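You operate a simulated robot arm through the tools that you are given. There is no shell and no other tool.

You run a simulated robot arm. Do the job below in one go: nothing can be reset, and whatever is moved stays where it is left.

TASK
Put the black cap on the black collar, the red on the red, and bring the gauge to 30 psi.
Fine: open the air once both caps are on.
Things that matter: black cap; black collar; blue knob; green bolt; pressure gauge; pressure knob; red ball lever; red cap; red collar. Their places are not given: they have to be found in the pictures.

It is judged by the outcome, as a careful person would: the job done as asked, and still so three seconds after it is handed in. It fails if anything else is knocked over, pushed out of place, dropped, spilled or broken. Lids that push on must go on centred and level and be pressed home; caps that screw on are set level and turned clockwise until they are tight.

THE ROBOT
A 6-joint arm with a two-finger parallel gripper, fixed in place. Base frame: the origin is at the foot of the arm, x ahead of it, y to its left, z up; the work surface is at about z = 0. Readings come in m, rad, newtons and seconds.
With the tool pointing down near the work surface it reaches from about 0.14 to 0.58 m from the base axis. Its first joint turns from -1.152 to 1.152 rad. Payload 2.1 kg.
The tool frame sits at the grasp point between the pads (the TCP): z along the fingers, y along the line on which they close. The tips reach 0.03 m beyond it. Largest opening 0.094 m; finger width 0.028, thickness 0.01; the body of the gripper, 0.05 by 0.096 m, starts 0.055 m behind the TCP.
Orientation is that of the tool frame in the base frame, as a unit quaternion [x, y, z, w]. With the fingers straight down and closing along the base's y, the tool's x points along the base's -x, its y along +y and its z along -z.

THE INTERFACE
- The arm moves only by the tool send_rows. Its argument "steps" is a list of rows, each a list of 3 entries, a list of its own where there are three numbers: the shift along the tool's x, y, z in m, then the turn, a rotation vector about the tool's x, y, z in rad, then the finger opening in m, from 0 to 0.094. In form: [[[x, y, z], [ax, ay, az], claw], ...]. A call has 1 to 20 rows; each row shifts and turns the commanded pose from where the row before left it, along the tool's axes as they then stand. Each row takes 0.2 s and may step no farther than 0.05 m and 0.15 rad from the row before; otherwise, or with a gripper value out of range, the whole call is refused. A pose out of reach is approached as far as the arm can. The call stops where the force on the tool passes 40 N (or 10 N more than at its start, if that is more) or the arm is blocked; 0.2 s more then pass. The fingers move at their own pace (about 0.072 m/s each) and stop on an object; they squeeze with about 21 N. The grip force told is the motor's: it shows also when the fingers shut on nothing. Time passes only in rows, and 0.2 s behind the last, so rows that do not move let the fingers close. It gives the time, the measured TCP pose, the force on the tool (base axes), the opening and the grip force at its end, in the units of the frame above (readings bear some noise), with the torque about the TCP (base axes, N m) and any sound that the robot's microphone picked up.
- Cameras (640 x 400 px; columns grow to the right, rows downward): "scene" is fixed at [0.0453, -0.3644, 0.4915]; the picture's right is [0.86, -0.52, 0.00], its down [-0.26, -0.43, -0.86] and it looks along [0.45, 0.74, -0.50] (base axes); focal length 235 px, centre (320, 200). "wrist" rides on the gripper at [0.076, 0.014, -0.102] in the tool frame; the picture's right is [-0.18, 0.98, 0.00], its down [-0.75, -0.14, -0.64] and it looks along [-0.63, -0.12, 0.77] (tool axes); focal length 243 px, centre (320, 200).
- get_image(camera): a new picture of that camera. The clock stands still meanwhile.
- pixel_to_xyz(camera, pixels): for up to 12 pixels [column, row] of the newest picture of that camera ("zoom" is the newest enlarged one), the place [x, y, z] in the base frame of the surface seen there, good to about 0.002 m. The clock stands still meanwhile.
- close_up(camera, box): a new picture of the part [left, top, right, bottom] of that camera's present view, enlarged. The clock stands still meanwhile.
- job_done(): hands the job in; it is judged then, once.

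Open the gripper and draw the arm clear of the work before you hand the job in, unless the task says otherwise.

The tools are called after "Emit:" as name(argument=value, ...) on one line, values as JSON. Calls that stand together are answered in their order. send_rows: Moves the arm, as the interface text tells. Its arguments: {"type":"object","properties":{"steps":{"type":"array","items":{"type":"array"}}},"required":["steps"]} The other tools are called the same way: get_image (camera) takes a picture; pixel_to_xyz (camera, pixels) gives the place of the surface under pixels of a picture; close_up (camera, box) takes an enlarged picture of a part of a camera's view; job_done () hands the job in.

At the start:

```text
time_s: 0.0
position: [0.2578, 0.2803, 0.3695]
tcp_rot: [-0.001, 1.0, 0.0, 0.001]
force: [-0.2, 0.4, 0.1]
torque: [0.02, 0.0, -0.01]
width: 0.094
finger_force: 0.0
```

scene: 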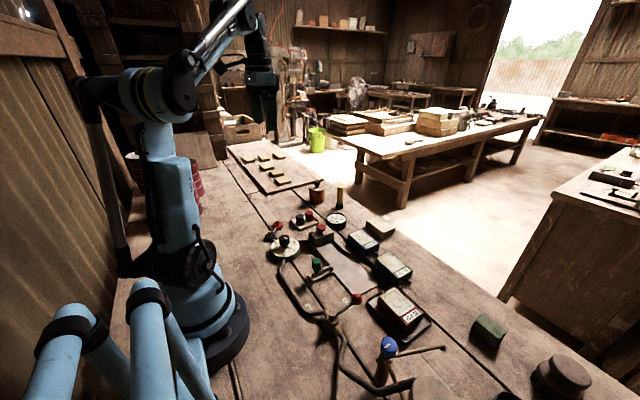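
wrist: 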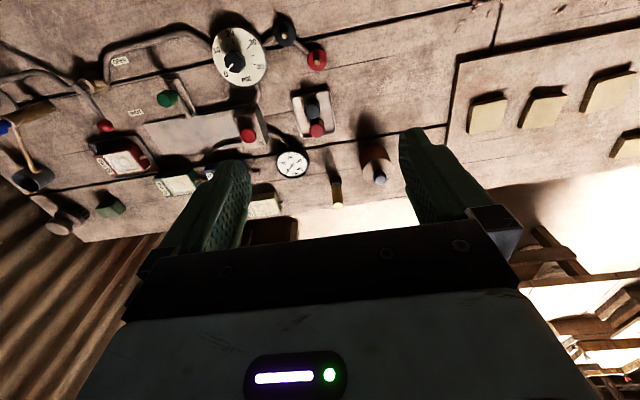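

The first pictures show a board with a dial (wrist 239,56), collars (285,30 and 317,60), caps on a small stand (313,110 and 317,129). I take enlarged views to identify everything.

Emit:
close_up(camera="scene", box=[240, 170, 400, 270])

Emit:
close_up(camera="scene", box=[260, 240, 460, 400])

Emit:
close_up(camera="wrist", box=[190, 0, 400, 210])

Emit:
close_up(camera="wrist", box=[0, 20, 260, 240])

```text
4.00 times, centred on (320, 220) of scene
```

zoom: 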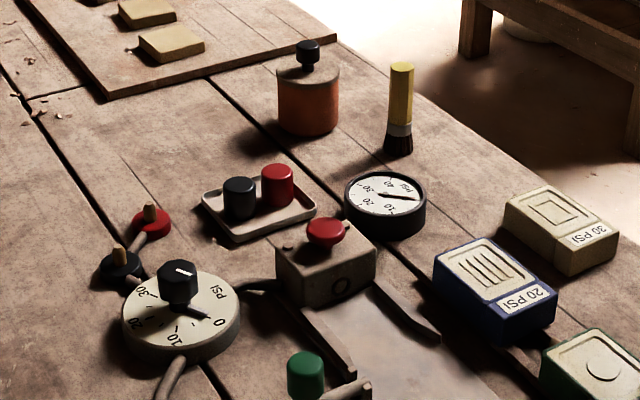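

```text
2.50 times, centred on (360, 320) of scene
```

zoom: 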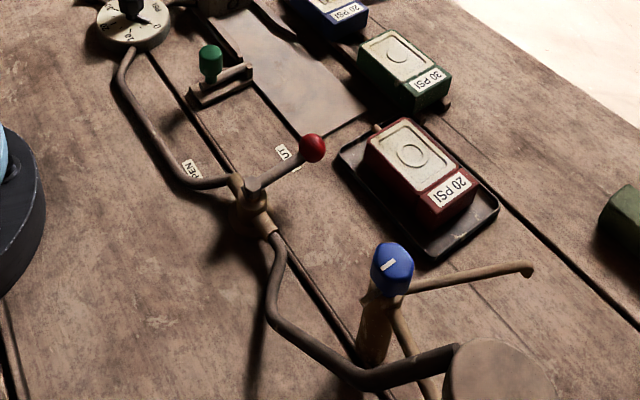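

```text
1.90 times, centred on (295, 105) of wrist
```

zoom: 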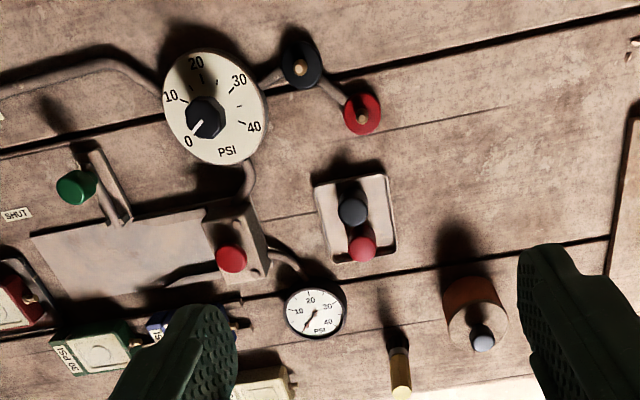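

```text
1.82 times, centred on (130, 130) of wrist
```

zoom: 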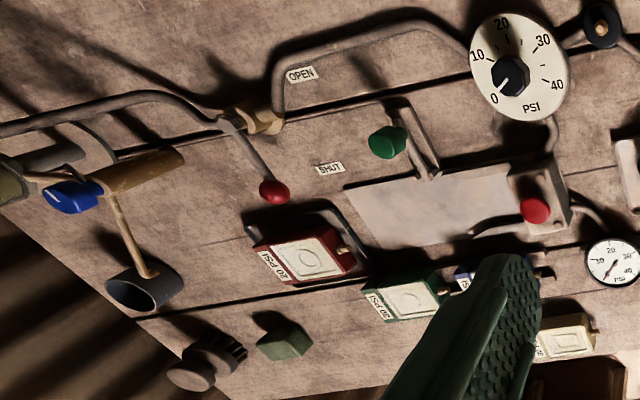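

I identify: the dial with the black knob (scene ~283,243), collars (~270,236 black; ~277,225 red), caps in the tray, the small gauge, the red ball lever at SHUT. Let me zoom in more and measure places.

Emit:
close_up(camera="scene", box=[260, 205, 330, 265])

Emit:
pixel_to_xyz(camera="wrist", pixels=[[288, 22], [284, 31], [309, 59], [317, 58], [306, 110], [309, 130], [292, 165], [236, 65], [104, 126], [266, 135], [166, 98], [8, 128]])

Emit:
close_up(camera="wrist", box=[260, 0, 350, 150])

Emit:
close_up(camera="wrist", box=[260, 135, 330, 190])

```text
6.67 times, centred on (295, 235) of scene
```

zoom: 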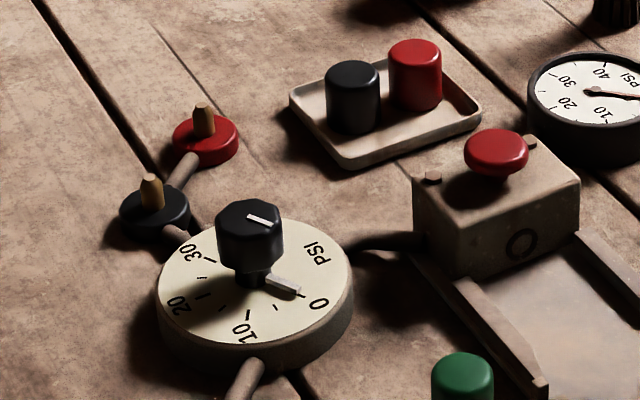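

```text
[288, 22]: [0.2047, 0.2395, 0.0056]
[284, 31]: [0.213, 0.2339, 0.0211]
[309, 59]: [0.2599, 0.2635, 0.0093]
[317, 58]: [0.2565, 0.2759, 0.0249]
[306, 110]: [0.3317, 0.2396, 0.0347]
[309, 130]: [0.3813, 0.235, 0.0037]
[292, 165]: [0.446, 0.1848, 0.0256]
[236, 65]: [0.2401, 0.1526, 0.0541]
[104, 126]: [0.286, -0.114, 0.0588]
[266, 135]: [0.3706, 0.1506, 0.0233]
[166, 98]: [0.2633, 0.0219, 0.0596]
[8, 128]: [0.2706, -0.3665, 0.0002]
```

```text
2.67 times, centred on (305, 75) of wrist
```

zoom: 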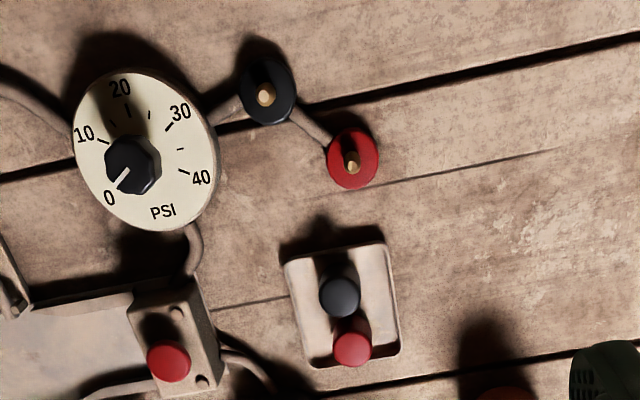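

```text
7.27 times, centred on (295, 162) of wrist
```

zoom: 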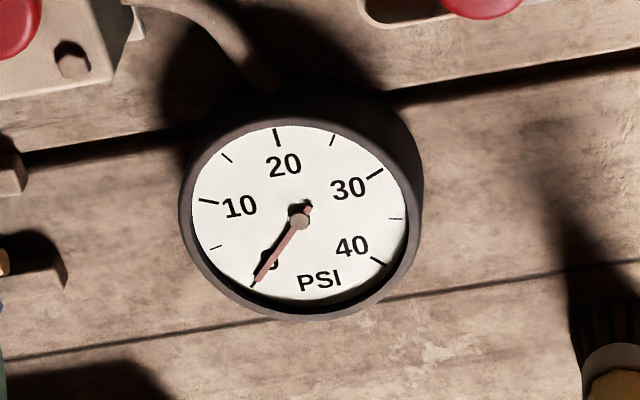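

The gauge reads 0. I measure more pixels on caps (312,111 / 317,131), collars, knob, lever pivot and labels.

Emit:
pixel_to_xyz(camera="wrist", pixels=[[312, 111], [317, 130], [305, 111], [318, 111], [285, 29], [317, 58], [293, 35], [235, 64], [92, 85], [119, 61], [140, 113], [104, 125]])

Emit:
close_up(camera="wrist", box=[290, 85, 345, 145])

Emit:
close_up(camera="wrist", box=[265, 5, 335, 75])

```text
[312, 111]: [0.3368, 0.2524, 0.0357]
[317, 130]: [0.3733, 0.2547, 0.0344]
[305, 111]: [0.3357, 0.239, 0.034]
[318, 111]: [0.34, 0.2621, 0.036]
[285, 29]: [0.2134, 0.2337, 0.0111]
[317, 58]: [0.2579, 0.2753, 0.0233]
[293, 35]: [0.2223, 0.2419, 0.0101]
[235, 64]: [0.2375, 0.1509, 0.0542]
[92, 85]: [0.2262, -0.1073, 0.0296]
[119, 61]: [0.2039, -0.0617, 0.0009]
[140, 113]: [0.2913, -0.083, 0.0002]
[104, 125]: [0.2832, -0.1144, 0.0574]
```

```text
6.67 times, centred on (318, 115) of wrist
```

zoom: 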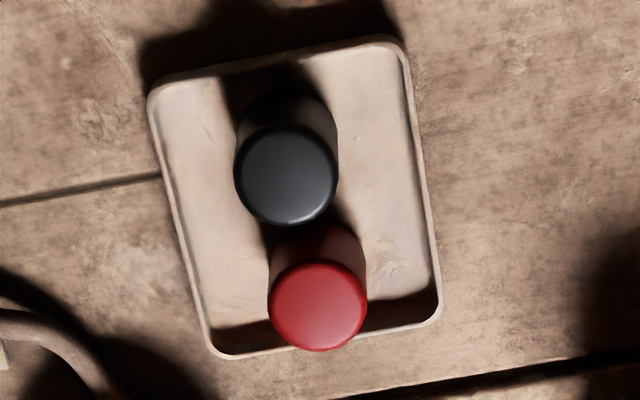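

```text
5.71 times, centred on (300, 40) of wrist
```

zoom: 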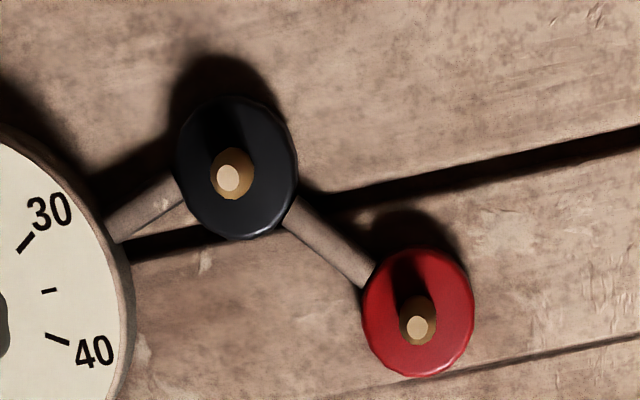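

Caps are ~0.025 m wide, tops at z≈0.035; the collars carry a central stem. I lower and bring the wrist camera nearer to the collars and caps for a close look (joint-1 angle stays within limits).

Emit:
send_rows(steps=[[[0.0145, -0.0075, 0.035], [0, 0, 0], 0.094], [[0.0145, -0.0075, 0.035], [0, 0, 0], 0.094], [[0.0145, -0.0075, 0.035], [0, 0, 0], 0.094], [[0.0145, -0.0075, 0.035], [0, 0, 0], 0.094]])

Emit:
get_image(camera="wrist")

Emit:
get_image(camera="scene")

```text
time_s: 1.0
position: [0.2016, 0.2499, 0.2279]
tcp_rot: [-0.002, 1.0, 0.0, 0.0]
force: [-0.3, 0.9, 0.2]
torque: [0.0, 0.02, -0.01]
width: 0.0943
finger_force: 0.2
```

```text
taken
```

wrist: 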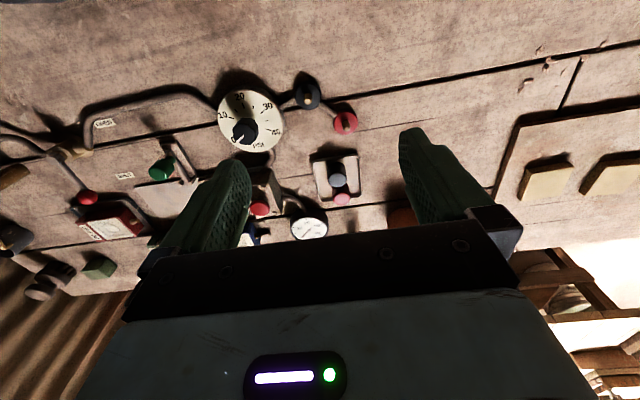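

```text
taken
```

scene: 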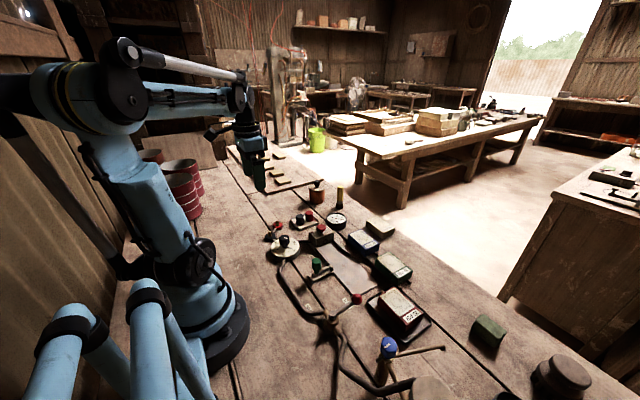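

The collars are at wrist (307,96) and (346,123), caps at (337,180) and (343,199). I enlarge those.

Emit:
close_up(camera="wrist", box=[280, 65, 380, 140])

Emit:
close_up(camera="wrist", box=[300, 140, 380, 210])

Emit:
close_up(camera="wrist", box=[200, 70, 300, 170])

Emit:
close_up(camera="wrist", box=[40, 100, 200, 240])

```text
5.33 times, centred on (330, 102) of wrist
```

zoom: 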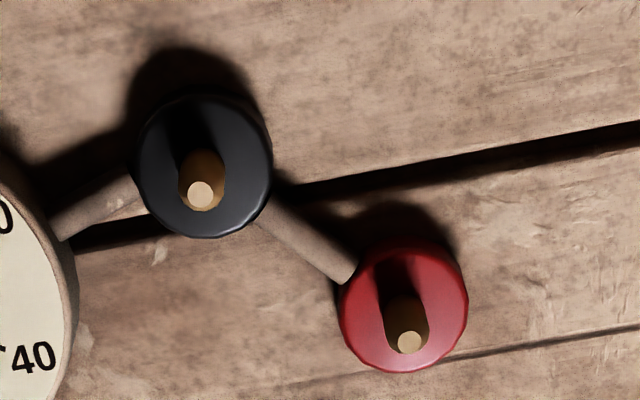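

```text
5.71 times, centred on (340, 175) of wrist
```

zoom: 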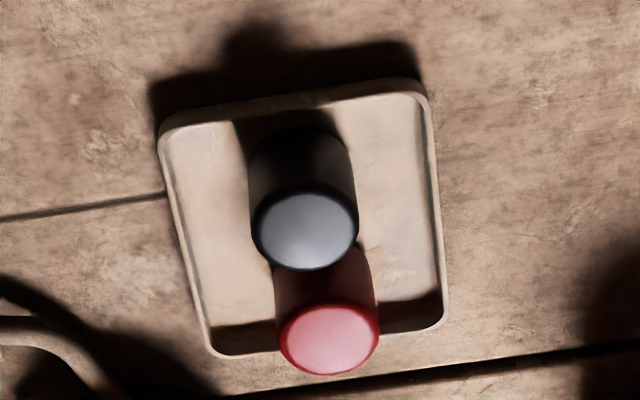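

```text
4.00 times, centred on (250, 120) of wrist
```

zoom: 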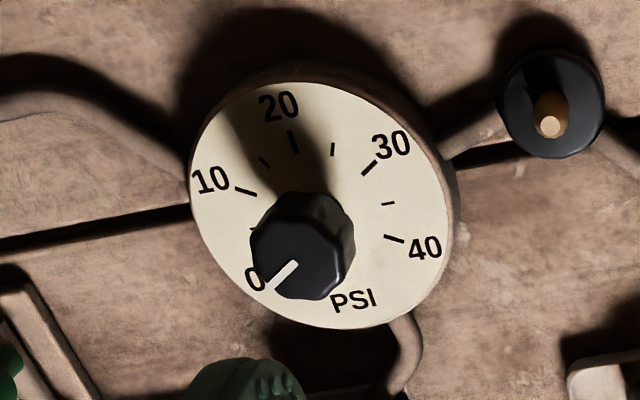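

```text
2.86 times, centred on (120, 170) of wrist
```

zoom: 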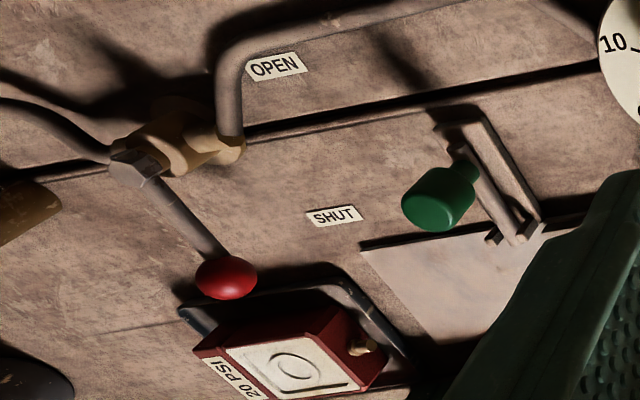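

I take the collar close-up again to measure collar rims, stem tips precisely.

Emit:
close_up(camera="wrist", box=[280, 65, 380, 140])

Emit:
pixel_to_xyz(camera="zoom", pixels=[[200, 195], [140, 165], [265, 165], [207, 230], [230, 180], [410, 343], [350, 310], [462, 310], [400, 366], [430, 300], [395, 258], [180, 110]])

```text
5.33 times, centred on (330, 102) of wrist
```

zoom: 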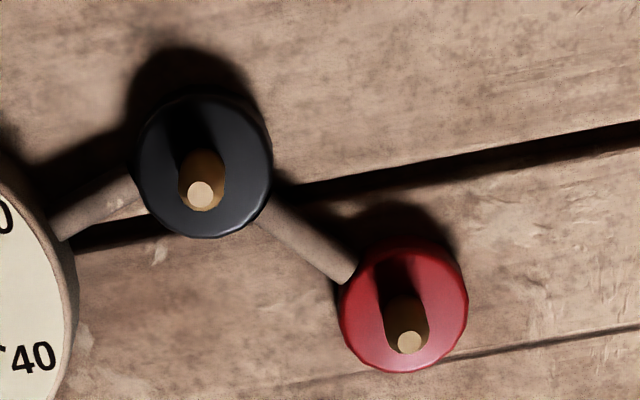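

```text
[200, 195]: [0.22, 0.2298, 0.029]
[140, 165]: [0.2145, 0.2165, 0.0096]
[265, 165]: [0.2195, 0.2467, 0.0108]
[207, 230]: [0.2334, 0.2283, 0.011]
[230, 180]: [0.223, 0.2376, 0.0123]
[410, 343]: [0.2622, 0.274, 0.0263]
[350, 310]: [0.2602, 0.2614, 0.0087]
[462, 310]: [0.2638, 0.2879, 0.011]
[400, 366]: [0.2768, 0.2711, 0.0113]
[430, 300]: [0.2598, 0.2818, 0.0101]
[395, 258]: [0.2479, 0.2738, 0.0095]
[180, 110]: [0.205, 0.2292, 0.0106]
```

Black collar stem ≈(0.220,0.230), tip z≈0.029; red ≈(0.262,0.274). Now measure the caps and tray.

Emit:
close_up(camera="wrist", box=[300, 140, 380, 210])

Emit:
pixel_to_xyz(camera="zoom", pixels=[[305, 231], [262, 231], [348, 231], [305, 205], [305, 258], [329, 340], [288, 340], [370, 340], [329, 364], [400, 250], [180, 140], [215, 300]])

```text
5.71 times, centred on (340, 175) of wrist
```

zoom: 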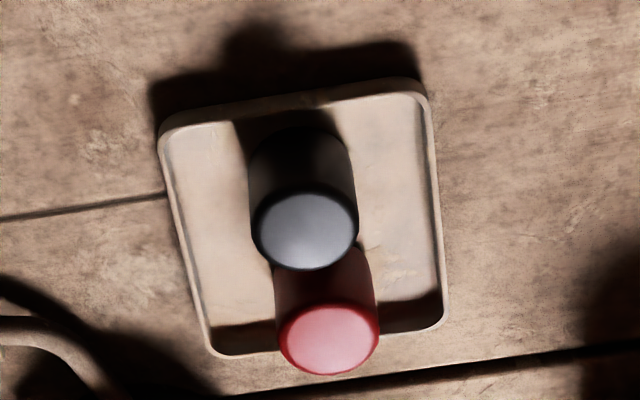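

```text
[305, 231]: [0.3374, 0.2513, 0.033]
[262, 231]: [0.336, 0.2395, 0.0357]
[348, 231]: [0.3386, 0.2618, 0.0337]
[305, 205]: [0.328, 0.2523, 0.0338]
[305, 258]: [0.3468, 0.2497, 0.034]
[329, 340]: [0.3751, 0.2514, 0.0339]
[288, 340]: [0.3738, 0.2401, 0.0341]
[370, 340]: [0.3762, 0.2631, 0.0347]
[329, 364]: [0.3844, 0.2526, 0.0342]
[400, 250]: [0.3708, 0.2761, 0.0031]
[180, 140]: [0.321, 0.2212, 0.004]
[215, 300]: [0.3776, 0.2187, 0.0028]
```

Black cap centre ≈(0.3375,0.251), red ≈(0.375,0.252), tops z≈0.034, tray floor 0.003. I move above the black cap with a moderate opening and pause to read the settled pose.

Emit:
send_rows(steps=[[[-0.0272, 0, 0.0256], [0, 0, 0], 0.07], [[-0.0272, 0, 0.0256], [0, 0, 0], 0.06], [[-0.0272, 0, 0.0256], [0, 0, 0], 0.06], [[-0.0272, 0, 0.0256], [0, 0, 0], 0.06], [[-0.0272, 0, 0.0256], [0, 0, 0], 0.06], [[0, 0, 0], [0, 0, 0], 0.06], [[0, 0, 0], [0, 0, 0], 0.06], [[0, 0, 0], [0, 0, 0], 0.06]])

Emit:
get_image(camera="wrist")

Emit:
close_up(camera="scene", box=[260, 190, 350, 265])

```text
time_s: 2.8
position: [0.3368, 0.2521, 0.1004]
tcp_rot: [-0.001, 1.0, 0.0, -0.001]
force: [-0.5, -0.2, 0.2]
torque: [0.01, -0.02, -0.02]
width: 0.06
finger_force: 0.1
```

```text
taken
```

wrist: 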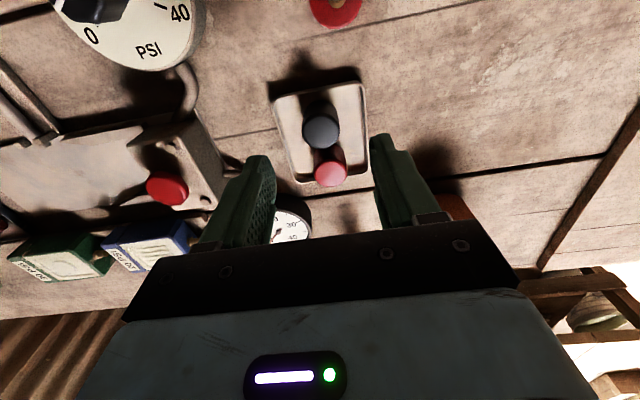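

```text
5.33 times, centred on (305, 228) of scene
```

zoom: 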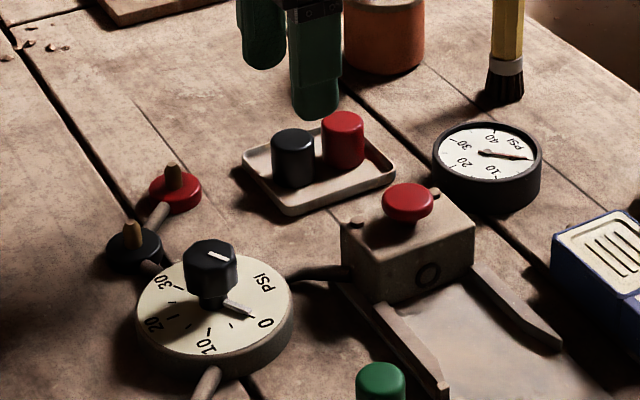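

The gripper is above the caps; I re-measure cap and red collar with this closer wrist view (caps at 321,132 and 330,173).

Emit:
pixel_to_xyz(camera="wrist", pixels=[[321, 132], [304, 132], [339, 132], [321, 117], [322, 147], [330, 173], [315, 173], [346, 173], [300, 115], [340, 8], [333, 3], [290, 230]])

Emit:
close_up(camera="wrist", box=[260, 60, 380, 200])

```text
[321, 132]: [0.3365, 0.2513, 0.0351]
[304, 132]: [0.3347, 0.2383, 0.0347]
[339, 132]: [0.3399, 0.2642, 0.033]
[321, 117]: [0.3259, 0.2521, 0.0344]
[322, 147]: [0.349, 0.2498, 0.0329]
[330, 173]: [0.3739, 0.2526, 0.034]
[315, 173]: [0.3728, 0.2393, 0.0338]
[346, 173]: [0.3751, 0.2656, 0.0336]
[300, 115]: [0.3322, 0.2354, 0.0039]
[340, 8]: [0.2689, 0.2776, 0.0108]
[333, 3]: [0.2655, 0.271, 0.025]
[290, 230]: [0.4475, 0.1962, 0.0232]
```

```text
2.86 times, centred on (320, 130) of wrist
```

zoom: 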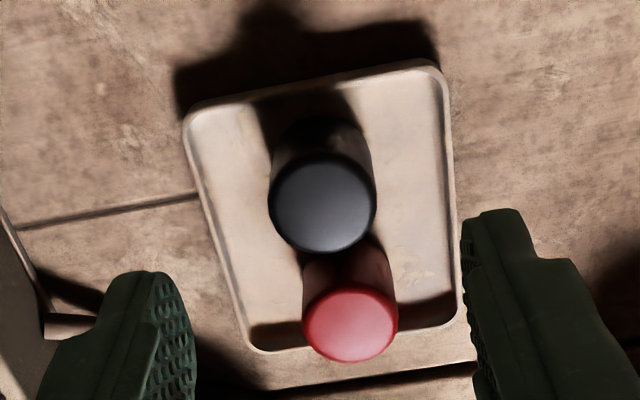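

Black cap centre confirmed (0.337,0.251). I descend so that the tips are around the lower half of the cap (TCP z≈0.04) and close.

Emit:
send_rows(steps=[[[0, -0.0005, 0.03], [0, 0, 0], 0.06], [[0, 0, 0.02], [0, 0, 0], 0.06], [[0, 0, 0.01], [0, 0, 0], 0.06], [[0, 0, 0], [0, 0, 0], 0.045], [[0, 0, 0], [0, 0, 0], 0.03], [[0, 0, 0], [0, 0, 0], 0.01], [[0, 0, 0], [0, 0, 0], 0.01]])

Emit:
close_up(camera="scene", box=[260, 190, 350, 265])

Emit:
close_up(camera="wrist", box=[240, 60, 400, 220])

```text
time_s: 4.4
position: [0.3374, 0.2491, 0.0408]
tcp_rot: [0.0, 1.0, 0.001, 0.0]
force: [0.4, -0.4, -0.2]
torque: [0.0, 0.0, 0.01]
width: 0.028
finger_force: 21.2
```

```text
5.33 times, centred on (305, 228) of scene
```

zoom: 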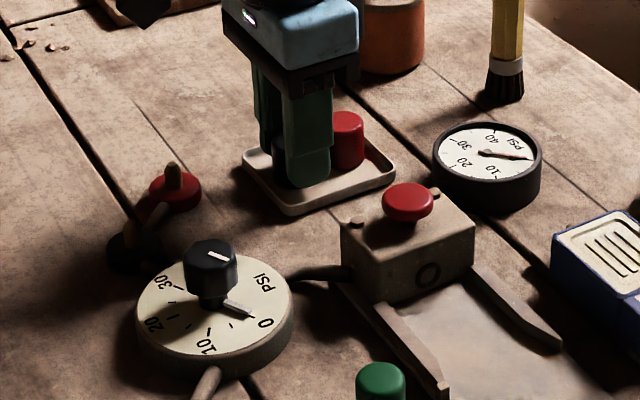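

```text
2.50 times, centred on (320, 140) of wrist
```

zoom: 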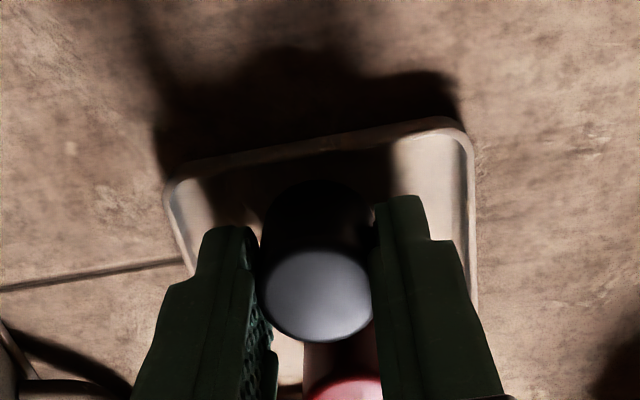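

Gripped (width 0.028, 21 N). I lift the cap straight up clear of the red one and the tray.

Emit:
send_rows(steps=[[[0, 0, -0.015], [0, 0, 0], 0.01], [[0, 0, -0.03], [0, 0, 0], 0.01], [[0, 0, -0.035], [0, 0, 0], 0.01], [[0, 0, 0], [0, 0, 0], 0.01], [[0, 0, 0], [0, 0, 0], 0.01]])

Emit:
get_image(camera="wrist")

Emit:
close_up(camera="scene", box=[260, 170, 350, 265])

```text
time_s: 5.6
position: [0.3368, 0.2498, 0.1209]
tcp_rot: [0.0, 1.0, 0.0, 0.0]
force: [-0.7, -0.5, 0.6]
torque: [0.01, -0.02, 0.04]
width: 0.0277
finger_force: 21.0
```

```text
taken
```

wrist: 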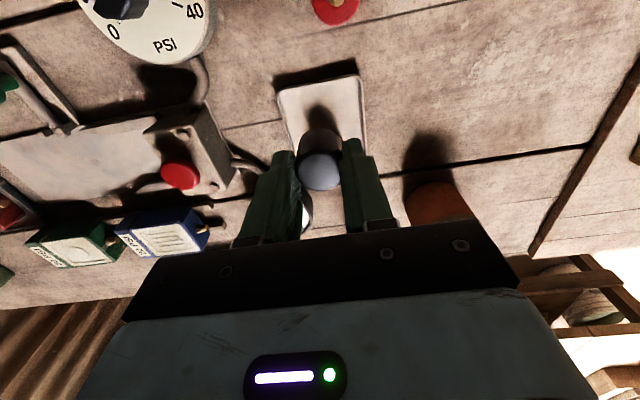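

```text
4.21 times, centred on (305, 218) of scene
```

zoom: 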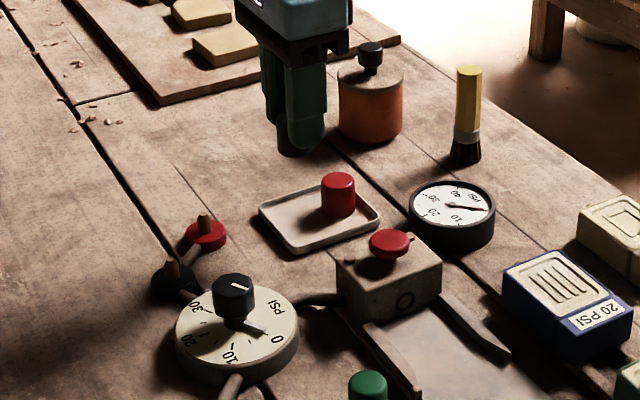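

The cap is held, red cap untouched. I measure the held cap's top (wrist ~321,171) to learn its offset from the TCP.

Emit:
close_up(camera="wrist", box=[280, 120, 360, 200])

Emit:
pixel_to_xyz(camera="wrist", pixels=[[321, 171], [321, 154], [321, 188], [304, 171], [338, 171], [321, 140], [308, 142], [335, 142]])

```text
5.00 times, centred on (320, 160) of wrist
```

zoom: 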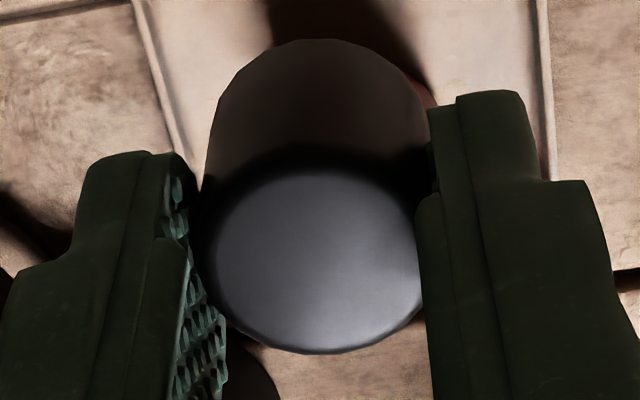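

```text
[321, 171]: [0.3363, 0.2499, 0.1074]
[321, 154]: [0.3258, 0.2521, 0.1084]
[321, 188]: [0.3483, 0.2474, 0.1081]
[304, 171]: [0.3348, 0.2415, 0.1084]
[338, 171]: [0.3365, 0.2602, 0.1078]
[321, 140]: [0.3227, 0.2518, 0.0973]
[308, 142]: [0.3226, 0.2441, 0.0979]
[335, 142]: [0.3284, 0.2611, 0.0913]
```

The cap seems to sit ~6 mm lower in the fingers than before the lift; I wait a moment and check whether it is slipping.

Emit:
send_rows(steps=[[[0, 0, 0], [0, 0, 0], 0.0], [[0, 0, 0], [0, 0, 0], 0.0], [[0, 0, 0], [0, 0, 0], 0.0]])

Emit:
close_up(camera="wrist", box=[280, 120, 360, 200])

Emit:
pixel_to_xyz(camera="zoom", pixels=[[315, 260], [315, 180], [315, 340], [215, 260], [410, 260]])

Emit:
close_up(camera="scene", box=[280, 170, 340, 215])

```text
time_s: 6.4
position: [0.3373, 0.2491, 0.121]
tcp_rot: [-0.001, 1.0, 0.0, 0.0]
force: [0.0, 0.5, -0.3]
torque: [0.0, -0.02, -0.01]
width: 0.028
finger_force: 20.8
```

```text
5.00 times, centred on (320, 160) of wrist
```

zoom: 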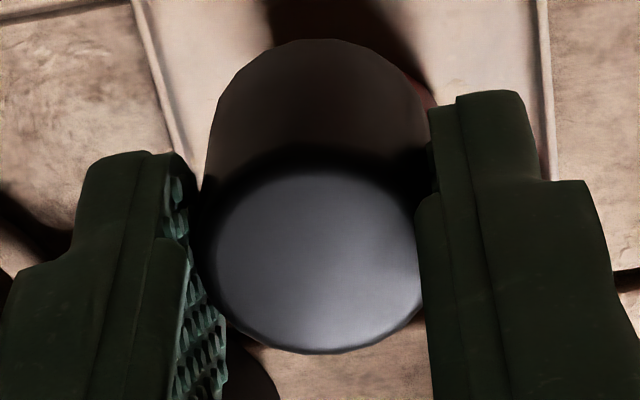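

```text
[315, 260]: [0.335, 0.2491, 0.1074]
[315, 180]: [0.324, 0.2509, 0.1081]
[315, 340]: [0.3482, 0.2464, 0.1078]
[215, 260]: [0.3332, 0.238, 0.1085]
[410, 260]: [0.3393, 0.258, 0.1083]
```

```text
8.89 times, centred on (310, 192) of scene
```

zoom: 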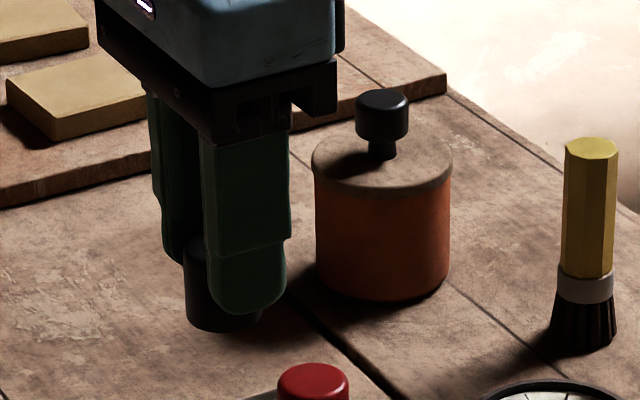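

No further slip; the cap is level, its centre within ~1 mm of the TCP axis, its bottom ≈14 mm below the finger tips. I carry it over the black collar at the same height.

Emit:
send_rows(steps=[[[0.029, -0.0048, 0], [0, 0, 0], 0.0], [[0.029, -0.0048, 0], [0, 0, 0], 0.0], [[0.029, -0.0047, 0], [0, 0, 0], 0.0], [[0.03, -0.0047, 0], [0, 0, 0], 0.0], [[0, 0, 0], [0, 0, 0], 0.0], [[0, 0, 0], [0, 0, 0], 0.0]])

Emit:
get_image(camera="wrist")

Emit:
close_up(camera="scene", box=[240, 190, 320, 260])

```text
time_s: 7.8
position: [0.2202, 0.2312, 0.1214]
tcp_rot: [-0.001, 1.0, 0.0, 0.0]
force: [-0.1, 0.1, 0.0]
torque: [-0.02, 0.0, -0.03]
width: 0.028
finger_force: 20.8
```

```text
taken
```

wrist: 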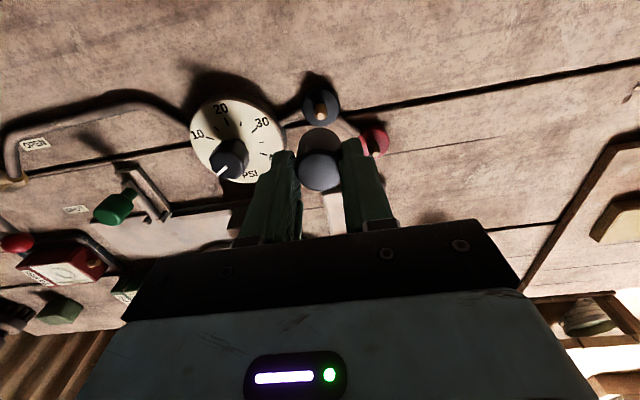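

```text
5.71 times, centred on (280, 225) of scene
```

zoom: 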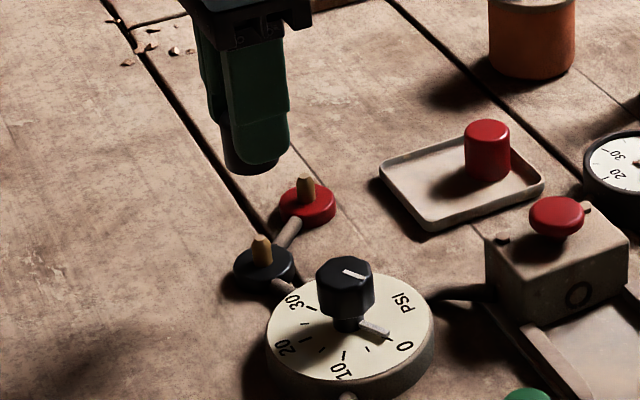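

The cap hovers over the black collar. I enlarge the collar (321,107) in the wrist view and measure it again along with the cap.

Emit:
close_up(camera="wrist", box=[280, 70, 400, 190])

Emit:
pixel_to_xyz(camera="zoom", pixels=[[318, 138], [268, 125], [385, 125], [322, 70], [325, 180], [318, 340], [255, 340], [385, 340], [318, 285], [318, 395], [500, 240], [488, 235]])

```text
3.33 times, centred on (340, 130) of wrist
```

zoom: 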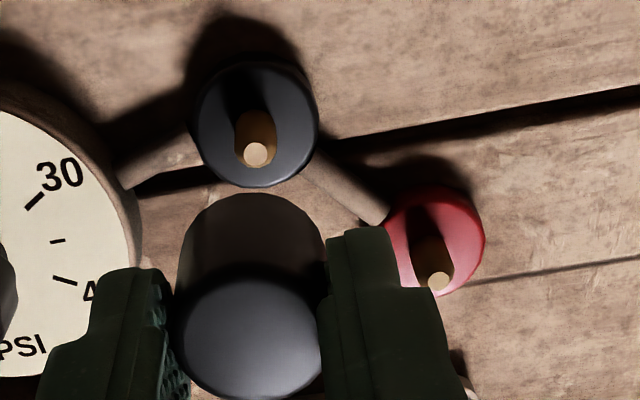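

```text
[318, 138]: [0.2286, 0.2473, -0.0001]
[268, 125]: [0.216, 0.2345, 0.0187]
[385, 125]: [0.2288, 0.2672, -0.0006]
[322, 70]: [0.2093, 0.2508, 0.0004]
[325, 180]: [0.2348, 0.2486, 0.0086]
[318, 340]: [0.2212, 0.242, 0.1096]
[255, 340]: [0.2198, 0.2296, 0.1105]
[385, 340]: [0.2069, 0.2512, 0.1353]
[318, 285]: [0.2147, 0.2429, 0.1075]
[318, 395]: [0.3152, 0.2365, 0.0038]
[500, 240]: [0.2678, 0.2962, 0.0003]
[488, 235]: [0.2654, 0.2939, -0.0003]
```

Now with correct zoom pixels: black stem tip (256,153), collar edges; cap top centre (250,337); red stem tip (439,281).

Emit:
pixel_to_xyz(camera="zoom", pixels=[[256, 153], [253, 150], [260, 156], [197, 125], [315, 130], [258, 183], [215, 165], [250, 337], [250, 283], [250, 393], [439, 281], [437, 283]])

Emit:
close_up(camera="wrist", box=[295, 80, 345, 130])

```text
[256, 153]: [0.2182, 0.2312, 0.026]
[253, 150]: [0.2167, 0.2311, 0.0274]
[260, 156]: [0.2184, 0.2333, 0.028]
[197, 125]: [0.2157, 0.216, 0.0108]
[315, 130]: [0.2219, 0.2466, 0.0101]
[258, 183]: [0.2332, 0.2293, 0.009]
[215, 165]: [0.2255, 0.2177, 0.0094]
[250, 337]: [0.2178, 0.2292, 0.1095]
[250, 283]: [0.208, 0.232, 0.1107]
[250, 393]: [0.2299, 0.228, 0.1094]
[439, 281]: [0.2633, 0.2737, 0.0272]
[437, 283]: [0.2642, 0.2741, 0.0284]
```

```text
8.00 times, centred on (320, 105) of wrist
```

zoom: 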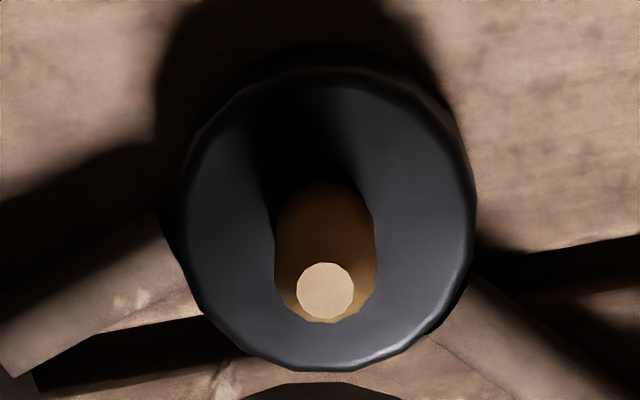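

Let me average more points on the stem tip for accuracy before descending.

Emit:
pixel_to_xyz(camera="zoom", pixels=[[326, 290], [310, 290], [342, 290], [326, 275], [326, 305], [318, 283], [334, 297], [318, 297], [334, 283], [326, 285], [326, 295], [322, 290]])

Emit:
close_up(camera="wrist", box=[285, 125, 355, 195])

```text
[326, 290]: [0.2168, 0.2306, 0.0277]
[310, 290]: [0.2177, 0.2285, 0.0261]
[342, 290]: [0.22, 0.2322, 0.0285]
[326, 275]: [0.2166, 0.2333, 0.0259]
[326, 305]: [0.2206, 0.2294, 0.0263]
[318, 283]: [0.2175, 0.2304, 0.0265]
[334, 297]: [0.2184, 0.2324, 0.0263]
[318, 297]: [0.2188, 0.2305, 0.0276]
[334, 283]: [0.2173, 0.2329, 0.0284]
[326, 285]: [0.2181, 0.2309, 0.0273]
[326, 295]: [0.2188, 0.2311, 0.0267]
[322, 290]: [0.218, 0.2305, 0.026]
```

```text
5.71 times, centred on (320, 160) of wrist
```

zoom: 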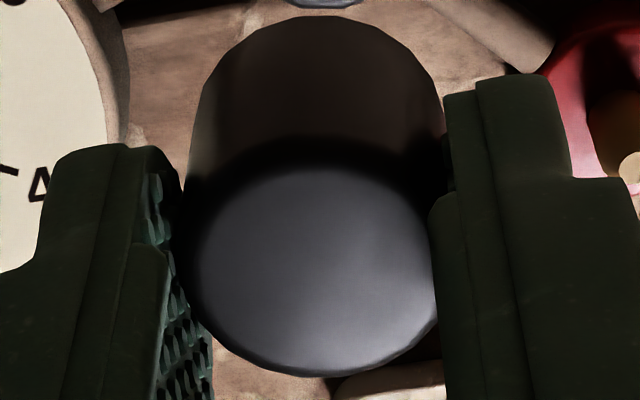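

Stem tip averages (0.2182,0.2311,0.027). Now average the cap top.

Emit:
pixel_to_xyz(camera="zoom", pixels=[[195, 265], [428, 265], [311, 170], [311, 370], [230, 200], [395, 200], [230, 330], [395, 330], [311, 265], [305, 265], [317, 265], [311, 260]])

```text
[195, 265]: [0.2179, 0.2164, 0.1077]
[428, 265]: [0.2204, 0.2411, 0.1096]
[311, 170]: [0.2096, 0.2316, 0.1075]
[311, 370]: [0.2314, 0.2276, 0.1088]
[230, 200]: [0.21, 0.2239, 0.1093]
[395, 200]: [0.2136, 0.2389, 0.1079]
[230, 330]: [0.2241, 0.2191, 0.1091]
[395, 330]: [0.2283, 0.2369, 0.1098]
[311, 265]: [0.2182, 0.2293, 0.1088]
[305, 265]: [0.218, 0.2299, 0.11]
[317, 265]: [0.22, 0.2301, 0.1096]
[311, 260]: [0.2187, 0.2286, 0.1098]
```

The cap centre is ≈(0.219,0.2295); a 1 mm shift in +y centres it over the stem. I descend 43 mm to just above the stem tip and check.

Emit:
send_rows(steps=[[[0.0005, 0.001, 0.015], [0, 0, 0], 0.0], [[0, 0, 0.015], [0, 0, 0], 0.0], [[0, 0, 0.013], [0, 0, 0], 0.0], [[0, 0, 0], [0, 0, 0], 0.0], [[0, 0, 0], [0, 0, 0], 0.0]])

Emit:
close_up(camera="scene", box=[250, 210, 300, 255])

Emit:
close_up(camera="wrist", box=[270, 80, 370, 200])

```text
time_s: 9.0
position: [0.2185, 0.2323, 0.0789]
tcp_rot: [-0.001, 1.0, 0.001, 0.0]
force: [-1.0, -0.5, 0.4]
torque: [0.02, 0.03, -0.01]
width: 0.0275
finger_force: 21.2
```

```text
8.89 times, centred on (275, 232) of scene
```

zoom: 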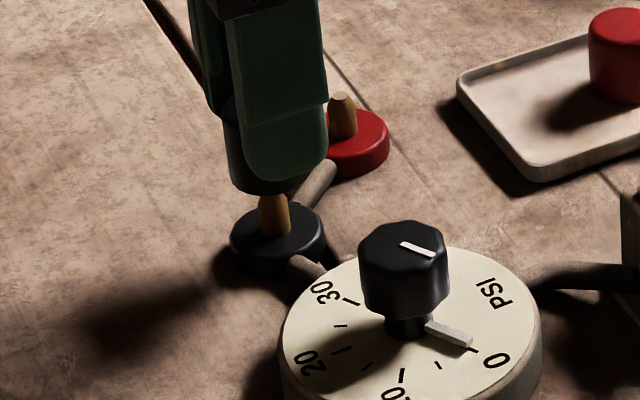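

```text
3.33 times, centred on (320, 140) of wrist
```

zoom: 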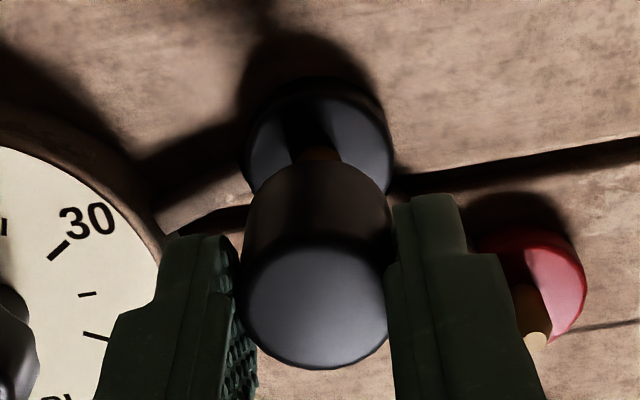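

Cap and stem line up in both views (scene stem at zoom 272,215 under the cap centre). I descend slowly onto the stem, 3 mm per row.

Emit:
send_rows(steps=[[[0, 0, 0.003], [0, 0, 0], 0.0], [[0, 0, 0.003], [0, 0, 0], 0.0], [[0, 0, 0.003], [0, 0, 0], 0.0], [[0, 0, 0.003], [0, 0, 0], 0.0]])

Emit:
close_up(camera="scene", box=[250, 210, 300, 255])

```text
time_s: 10.0
position: [0.2199, 0.2311, 0.0664]
tcp_rot: [-0.001, 1.0, 0.001, 0.0]
force: [0.5, -0.1, -0.4]
torque: [-0.02, -0.01, 0.0]
width: 0.0276
finger_force: 21.1
```

```text
8.89 times, centred on (275, 232) of scene
```

zoom: 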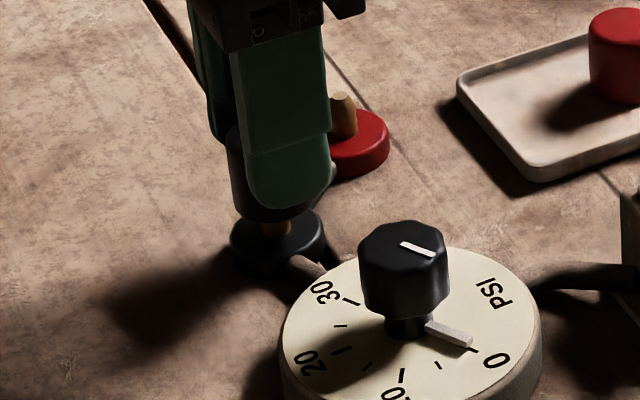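

No force yet and the stem has entered the cap. I keep descending in small steps until contact.

Emit:
send_rows(steps=[[[0, 0, 0.003], [0, 0, 0], 0.0], [[0, 0, 0.003], [0, 0, 0], 0.0], [[0, 0, 0.002], [0, 0, 0], 0.0], [[0, 0, 0], [0, 0, 0], 0.0]])

Emit:
close_up(camera="scene", box=[250, 210, 300, 255])

```text
time_s: 11.0
position: [0.2188, 0.2318, 0.0593]
tcp_rot: [0.0, 1.0, 0.0, 0.0]
force: [1.5, 0.3, 0.0]
torque: [-0.01, 0.02, -0.02]
width: 0.0276
finger_force: 20.7
```

```text
8.89 times, centred on (275, 232) of scene
```

zoom: 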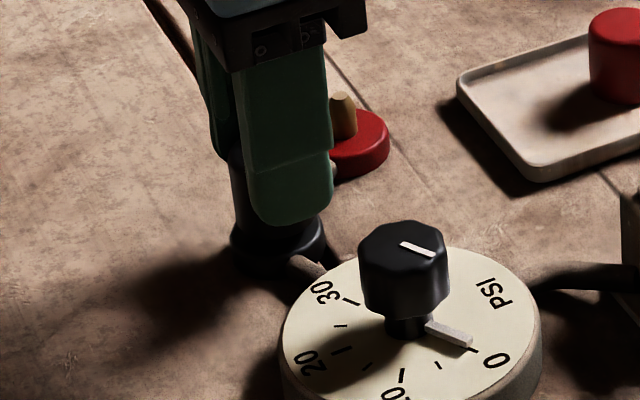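

Little force so far (1.5 N sideways). The cap is about 5 mm above the collar; continuing in 1 mm rows.

Emit:
send_rows(steps=[[[0, 0, 0.001], [0, 0, 0], 0.0], [[0, 0, 0.001], [0, 0, 0], 0.0], [[0, 0, 0.001], [0, 0, 0], 0.0], [[0, 0, 0.001], [0, 0, 0], 0.0]])

Emit:
close_up(camera="scene", box=[250, 210, 300, 255])

```text
time_s: 12.0
position: [0.2189, 0.2318, 0.0545]
tcp_rot: [0.0, 1.0, 0.001, 0.0]
force: [-1.2, -0.4, 0.4]
torque: [-0.01, -0.01, 0.0]
width: 0.0279
finger_force: 21.2
```

```text
8.89 times, centred on (275, 232) of scene
```

zoom: 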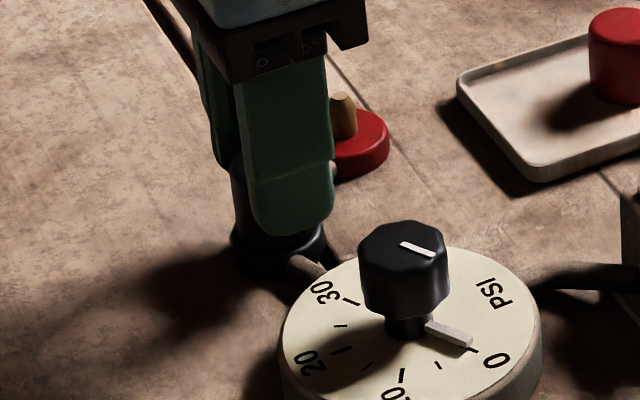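

Still free. I continue 1 mm per row and watch the vertical force.

Emit:
send_rows(steps=[[[0, 0, 0.001], [0, 0, 0], 0.0], [[0, 0, 0.001], [0, 0, 0], 0.0]])

Emit:
close_up(camera="wrist", box=[280, 120, 360, 200])

```text
time_s: 12.6
position: [0.2202, 0.2324, 0.0516]
tcp_rot: [-0.001, 1.0, 0.0, 0.0]
force: [-0.8, -0.3, 14.0]
torque: [-0.01, 0.0, 0.0]
width: 0.0277
finger_force: 21.0
```

```text
5.00 times, centred on (320, 160) of wrist
```

zoom: 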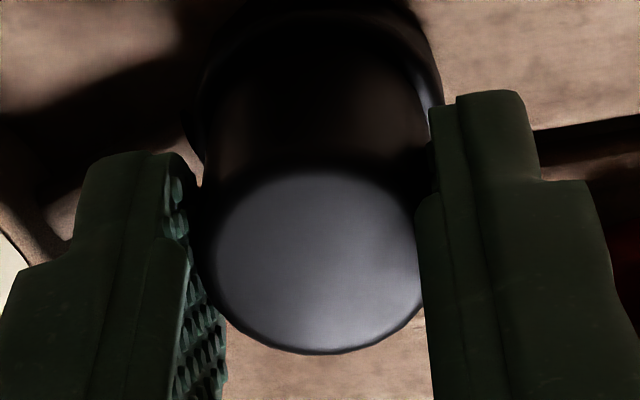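

14 N upward now: the cap touches something at about collar height. I measure the cap top and collar to see whether it is seated.

Emit:
pixel_to_xyz(camera="zoom", pixels=[[315, 260], [270, 230], [360, 230], [270, 300], [360, 300], [430, 60], [200, 130], [425, 40]])

Emit:
close_up(camera="scene", box=[255, 222, 285, 247])

```text
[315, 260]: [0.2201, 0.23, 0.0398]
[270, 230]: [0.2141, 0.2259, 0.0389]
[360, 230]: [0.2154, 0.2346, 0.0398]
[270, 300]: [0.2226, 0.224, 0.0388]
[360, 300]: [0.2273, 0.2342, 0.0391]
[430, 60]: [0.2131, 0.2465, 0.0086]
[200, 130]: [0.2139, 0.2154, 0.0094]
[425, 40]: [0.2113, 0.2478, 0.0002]
```

```text
16.00 times, centred on (270, 234) of scene
```

zoom: 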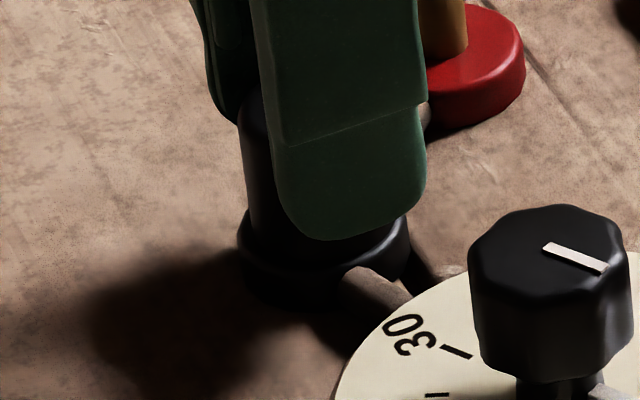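

The cap's top is at z≈0.039, so its rim is at the collar's top. I press 1 mm further to see whether there is still travel (push-on snap) or a hard stop.

Emit:
send_rows(steps=[[[0, 0, 0.0007], [0, 0, 0], 0.0], [[0, 0, 0.0], [0, 0, 0], 0.0]])

```text
time_s: 13.2
position: [0.2209, 0.2321, 0.0536]
tcp_rot: [-0.001, 1.0, 0.0, 0.0]
force: [-2.2, -1.2, 20.4]
torque: [-0.05, 0.1, 0.02]
width: 0.0278
finger_force: 21.1
```

A firm stop (20 N). Now I try a clockwise turn (tool +z) of 0.5 rad with this light down-force, watching torque and height.

Emit:
send_rows(steps=[[[0, 0, 0], [0, 0, 0.1], 0.0], [[0, 0, 0], [0, 0, 0.1], 0.0], [[0, 0, 0], [0, 0, 0.1], 0.0], [[0, 0, 0], [0, 0, 0.1], 0.0], [[0, 0, 0], [0, 0, 0.1], 0.0]])

Emit:
close_up(camera="wrist", box=[280, 120, 360, 200])

```text
time_s: 14.4
position: [0.2205, 0.2321, 0.0523]
tcp_rot: [0.248, 0.969, 0.0, 0.0]
force: [-0.3, 0.2, 0.3]
torque: [0.0, 0.03, -0.02]
width: 0.0276
finger_force: 21.3
```

```text
5.00 times, centred on (320, 160) of wrist
```

zoom: 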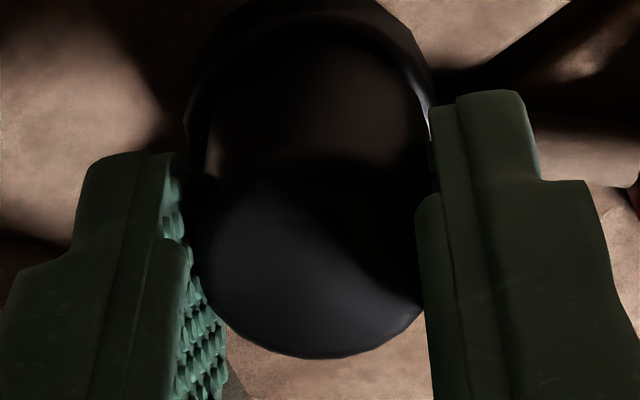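

The down-force fell to zero during the turn, either the thread is drawing the cap down or it slipped a little in the fingers. I measure the cap top again.

Emit:
pixel_to_xyz(camera="zoom", pixels=[[315, 260], [270, 230], [360, 230], [270, 300], [360, 300], [315, 320], [240, 260], [315, 280], [290, 260], [430, 60]])

Emit:
close_up(camera="scene", box=[255, 222, 285, 247])

```text
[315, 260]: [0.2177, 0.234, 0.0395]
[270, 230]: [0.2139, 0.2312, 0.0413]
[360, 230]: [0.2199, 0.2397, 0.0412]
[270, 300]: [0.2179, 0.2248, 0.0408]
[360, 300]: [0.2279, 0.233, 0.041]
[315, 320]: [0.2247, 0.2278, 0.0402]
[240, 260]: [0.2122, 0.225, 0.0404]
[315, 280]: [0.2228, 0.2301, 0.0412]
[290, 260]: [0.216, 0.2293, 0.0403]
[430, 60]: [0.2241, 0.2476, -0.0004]
```

```text
16.00 times, centred on (270, 234) of scene
```

zoom: 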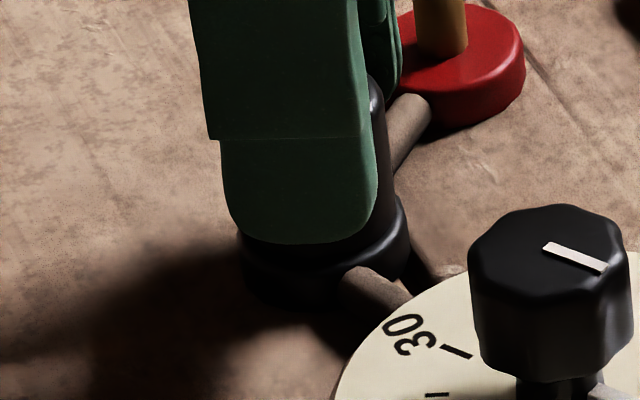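

Readings are ambiguous, so I turn another 0.75 rad clockwise with a slight 1 mm down-feed and watch torque and force.

Emit:
send_rows(steps=[[[0, 0, 0.0005], [0, 0, 0.12], 0.0], [[0, 0, 0.0005], [0, 0, 0.12], 0.0], [[0, 0, 0], [0, 0, 0.12], 0.0], [[0, 0, 0], [0, 0, 0.12], 0.0]])

```text
time_s: 15.4
position: [0.2193, 0.2325, 0.0501]
tcp_rot: [0.472, 0.882, 0.0, 0.0]
force: [0.6, -1.2, 17.2]
torque: [-0.09, -0.05, 0.04]
width: 0.0278
finger_force: 21.2
```

17 N down again with small torque (0.04). I turn on without down-feed to see whether the force relaxes (thread feeding) or torque rises.

Emit:
send_rows(steps=[[[0, 0, 0], [0, 0, 0.12], 0.0], [[0, 0, 0], [0, 0, 0.12], 0.0]])

Emit:
close_up(camera="wrist", box=[280, 120, 360, 200])

Emit:
pixel_to_xyz(camera="zoom", pixels=[[315, 260], [270, 230], [360, 230], [270, 300], [360, 300], [315, 320], [240, 260], [315, 280], [290, 260], [330, 300]])

```text
time_s: 16.0
position: [0.2203, 0.2317, 0.0512]
tcp_rot: [0.574, 0.819, -0.001, 0.0]
force: [0.2, 0.1, 12.2]
torque: [-0.01, -0.01, 0.05]
width: 0.0277
finger_force: 20.8
```

```text
5.00 times, centred on (320, 160) of wrist
```

zoom: 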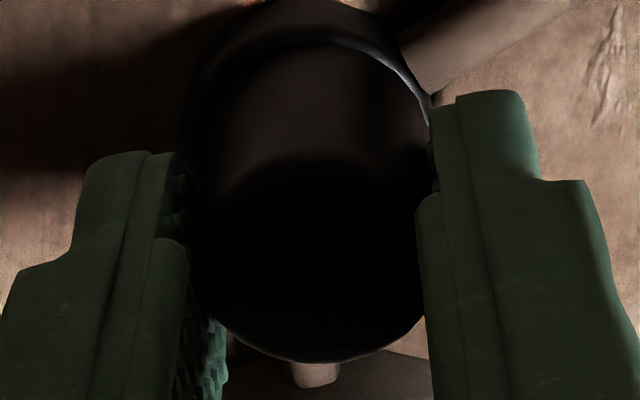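

```text
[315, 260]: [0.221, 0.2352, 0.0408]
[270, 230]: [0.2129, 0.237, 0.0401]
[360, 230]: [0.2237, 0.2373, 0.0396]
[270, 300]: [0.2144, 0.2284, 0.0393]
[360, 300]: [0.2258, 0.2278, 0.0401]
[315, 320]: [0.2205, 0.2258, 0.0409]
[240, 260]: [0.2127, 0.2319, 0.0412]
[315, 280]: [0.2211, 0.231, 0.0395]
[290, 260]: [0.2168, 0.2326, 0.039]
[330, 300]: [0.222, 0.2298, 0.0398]
```

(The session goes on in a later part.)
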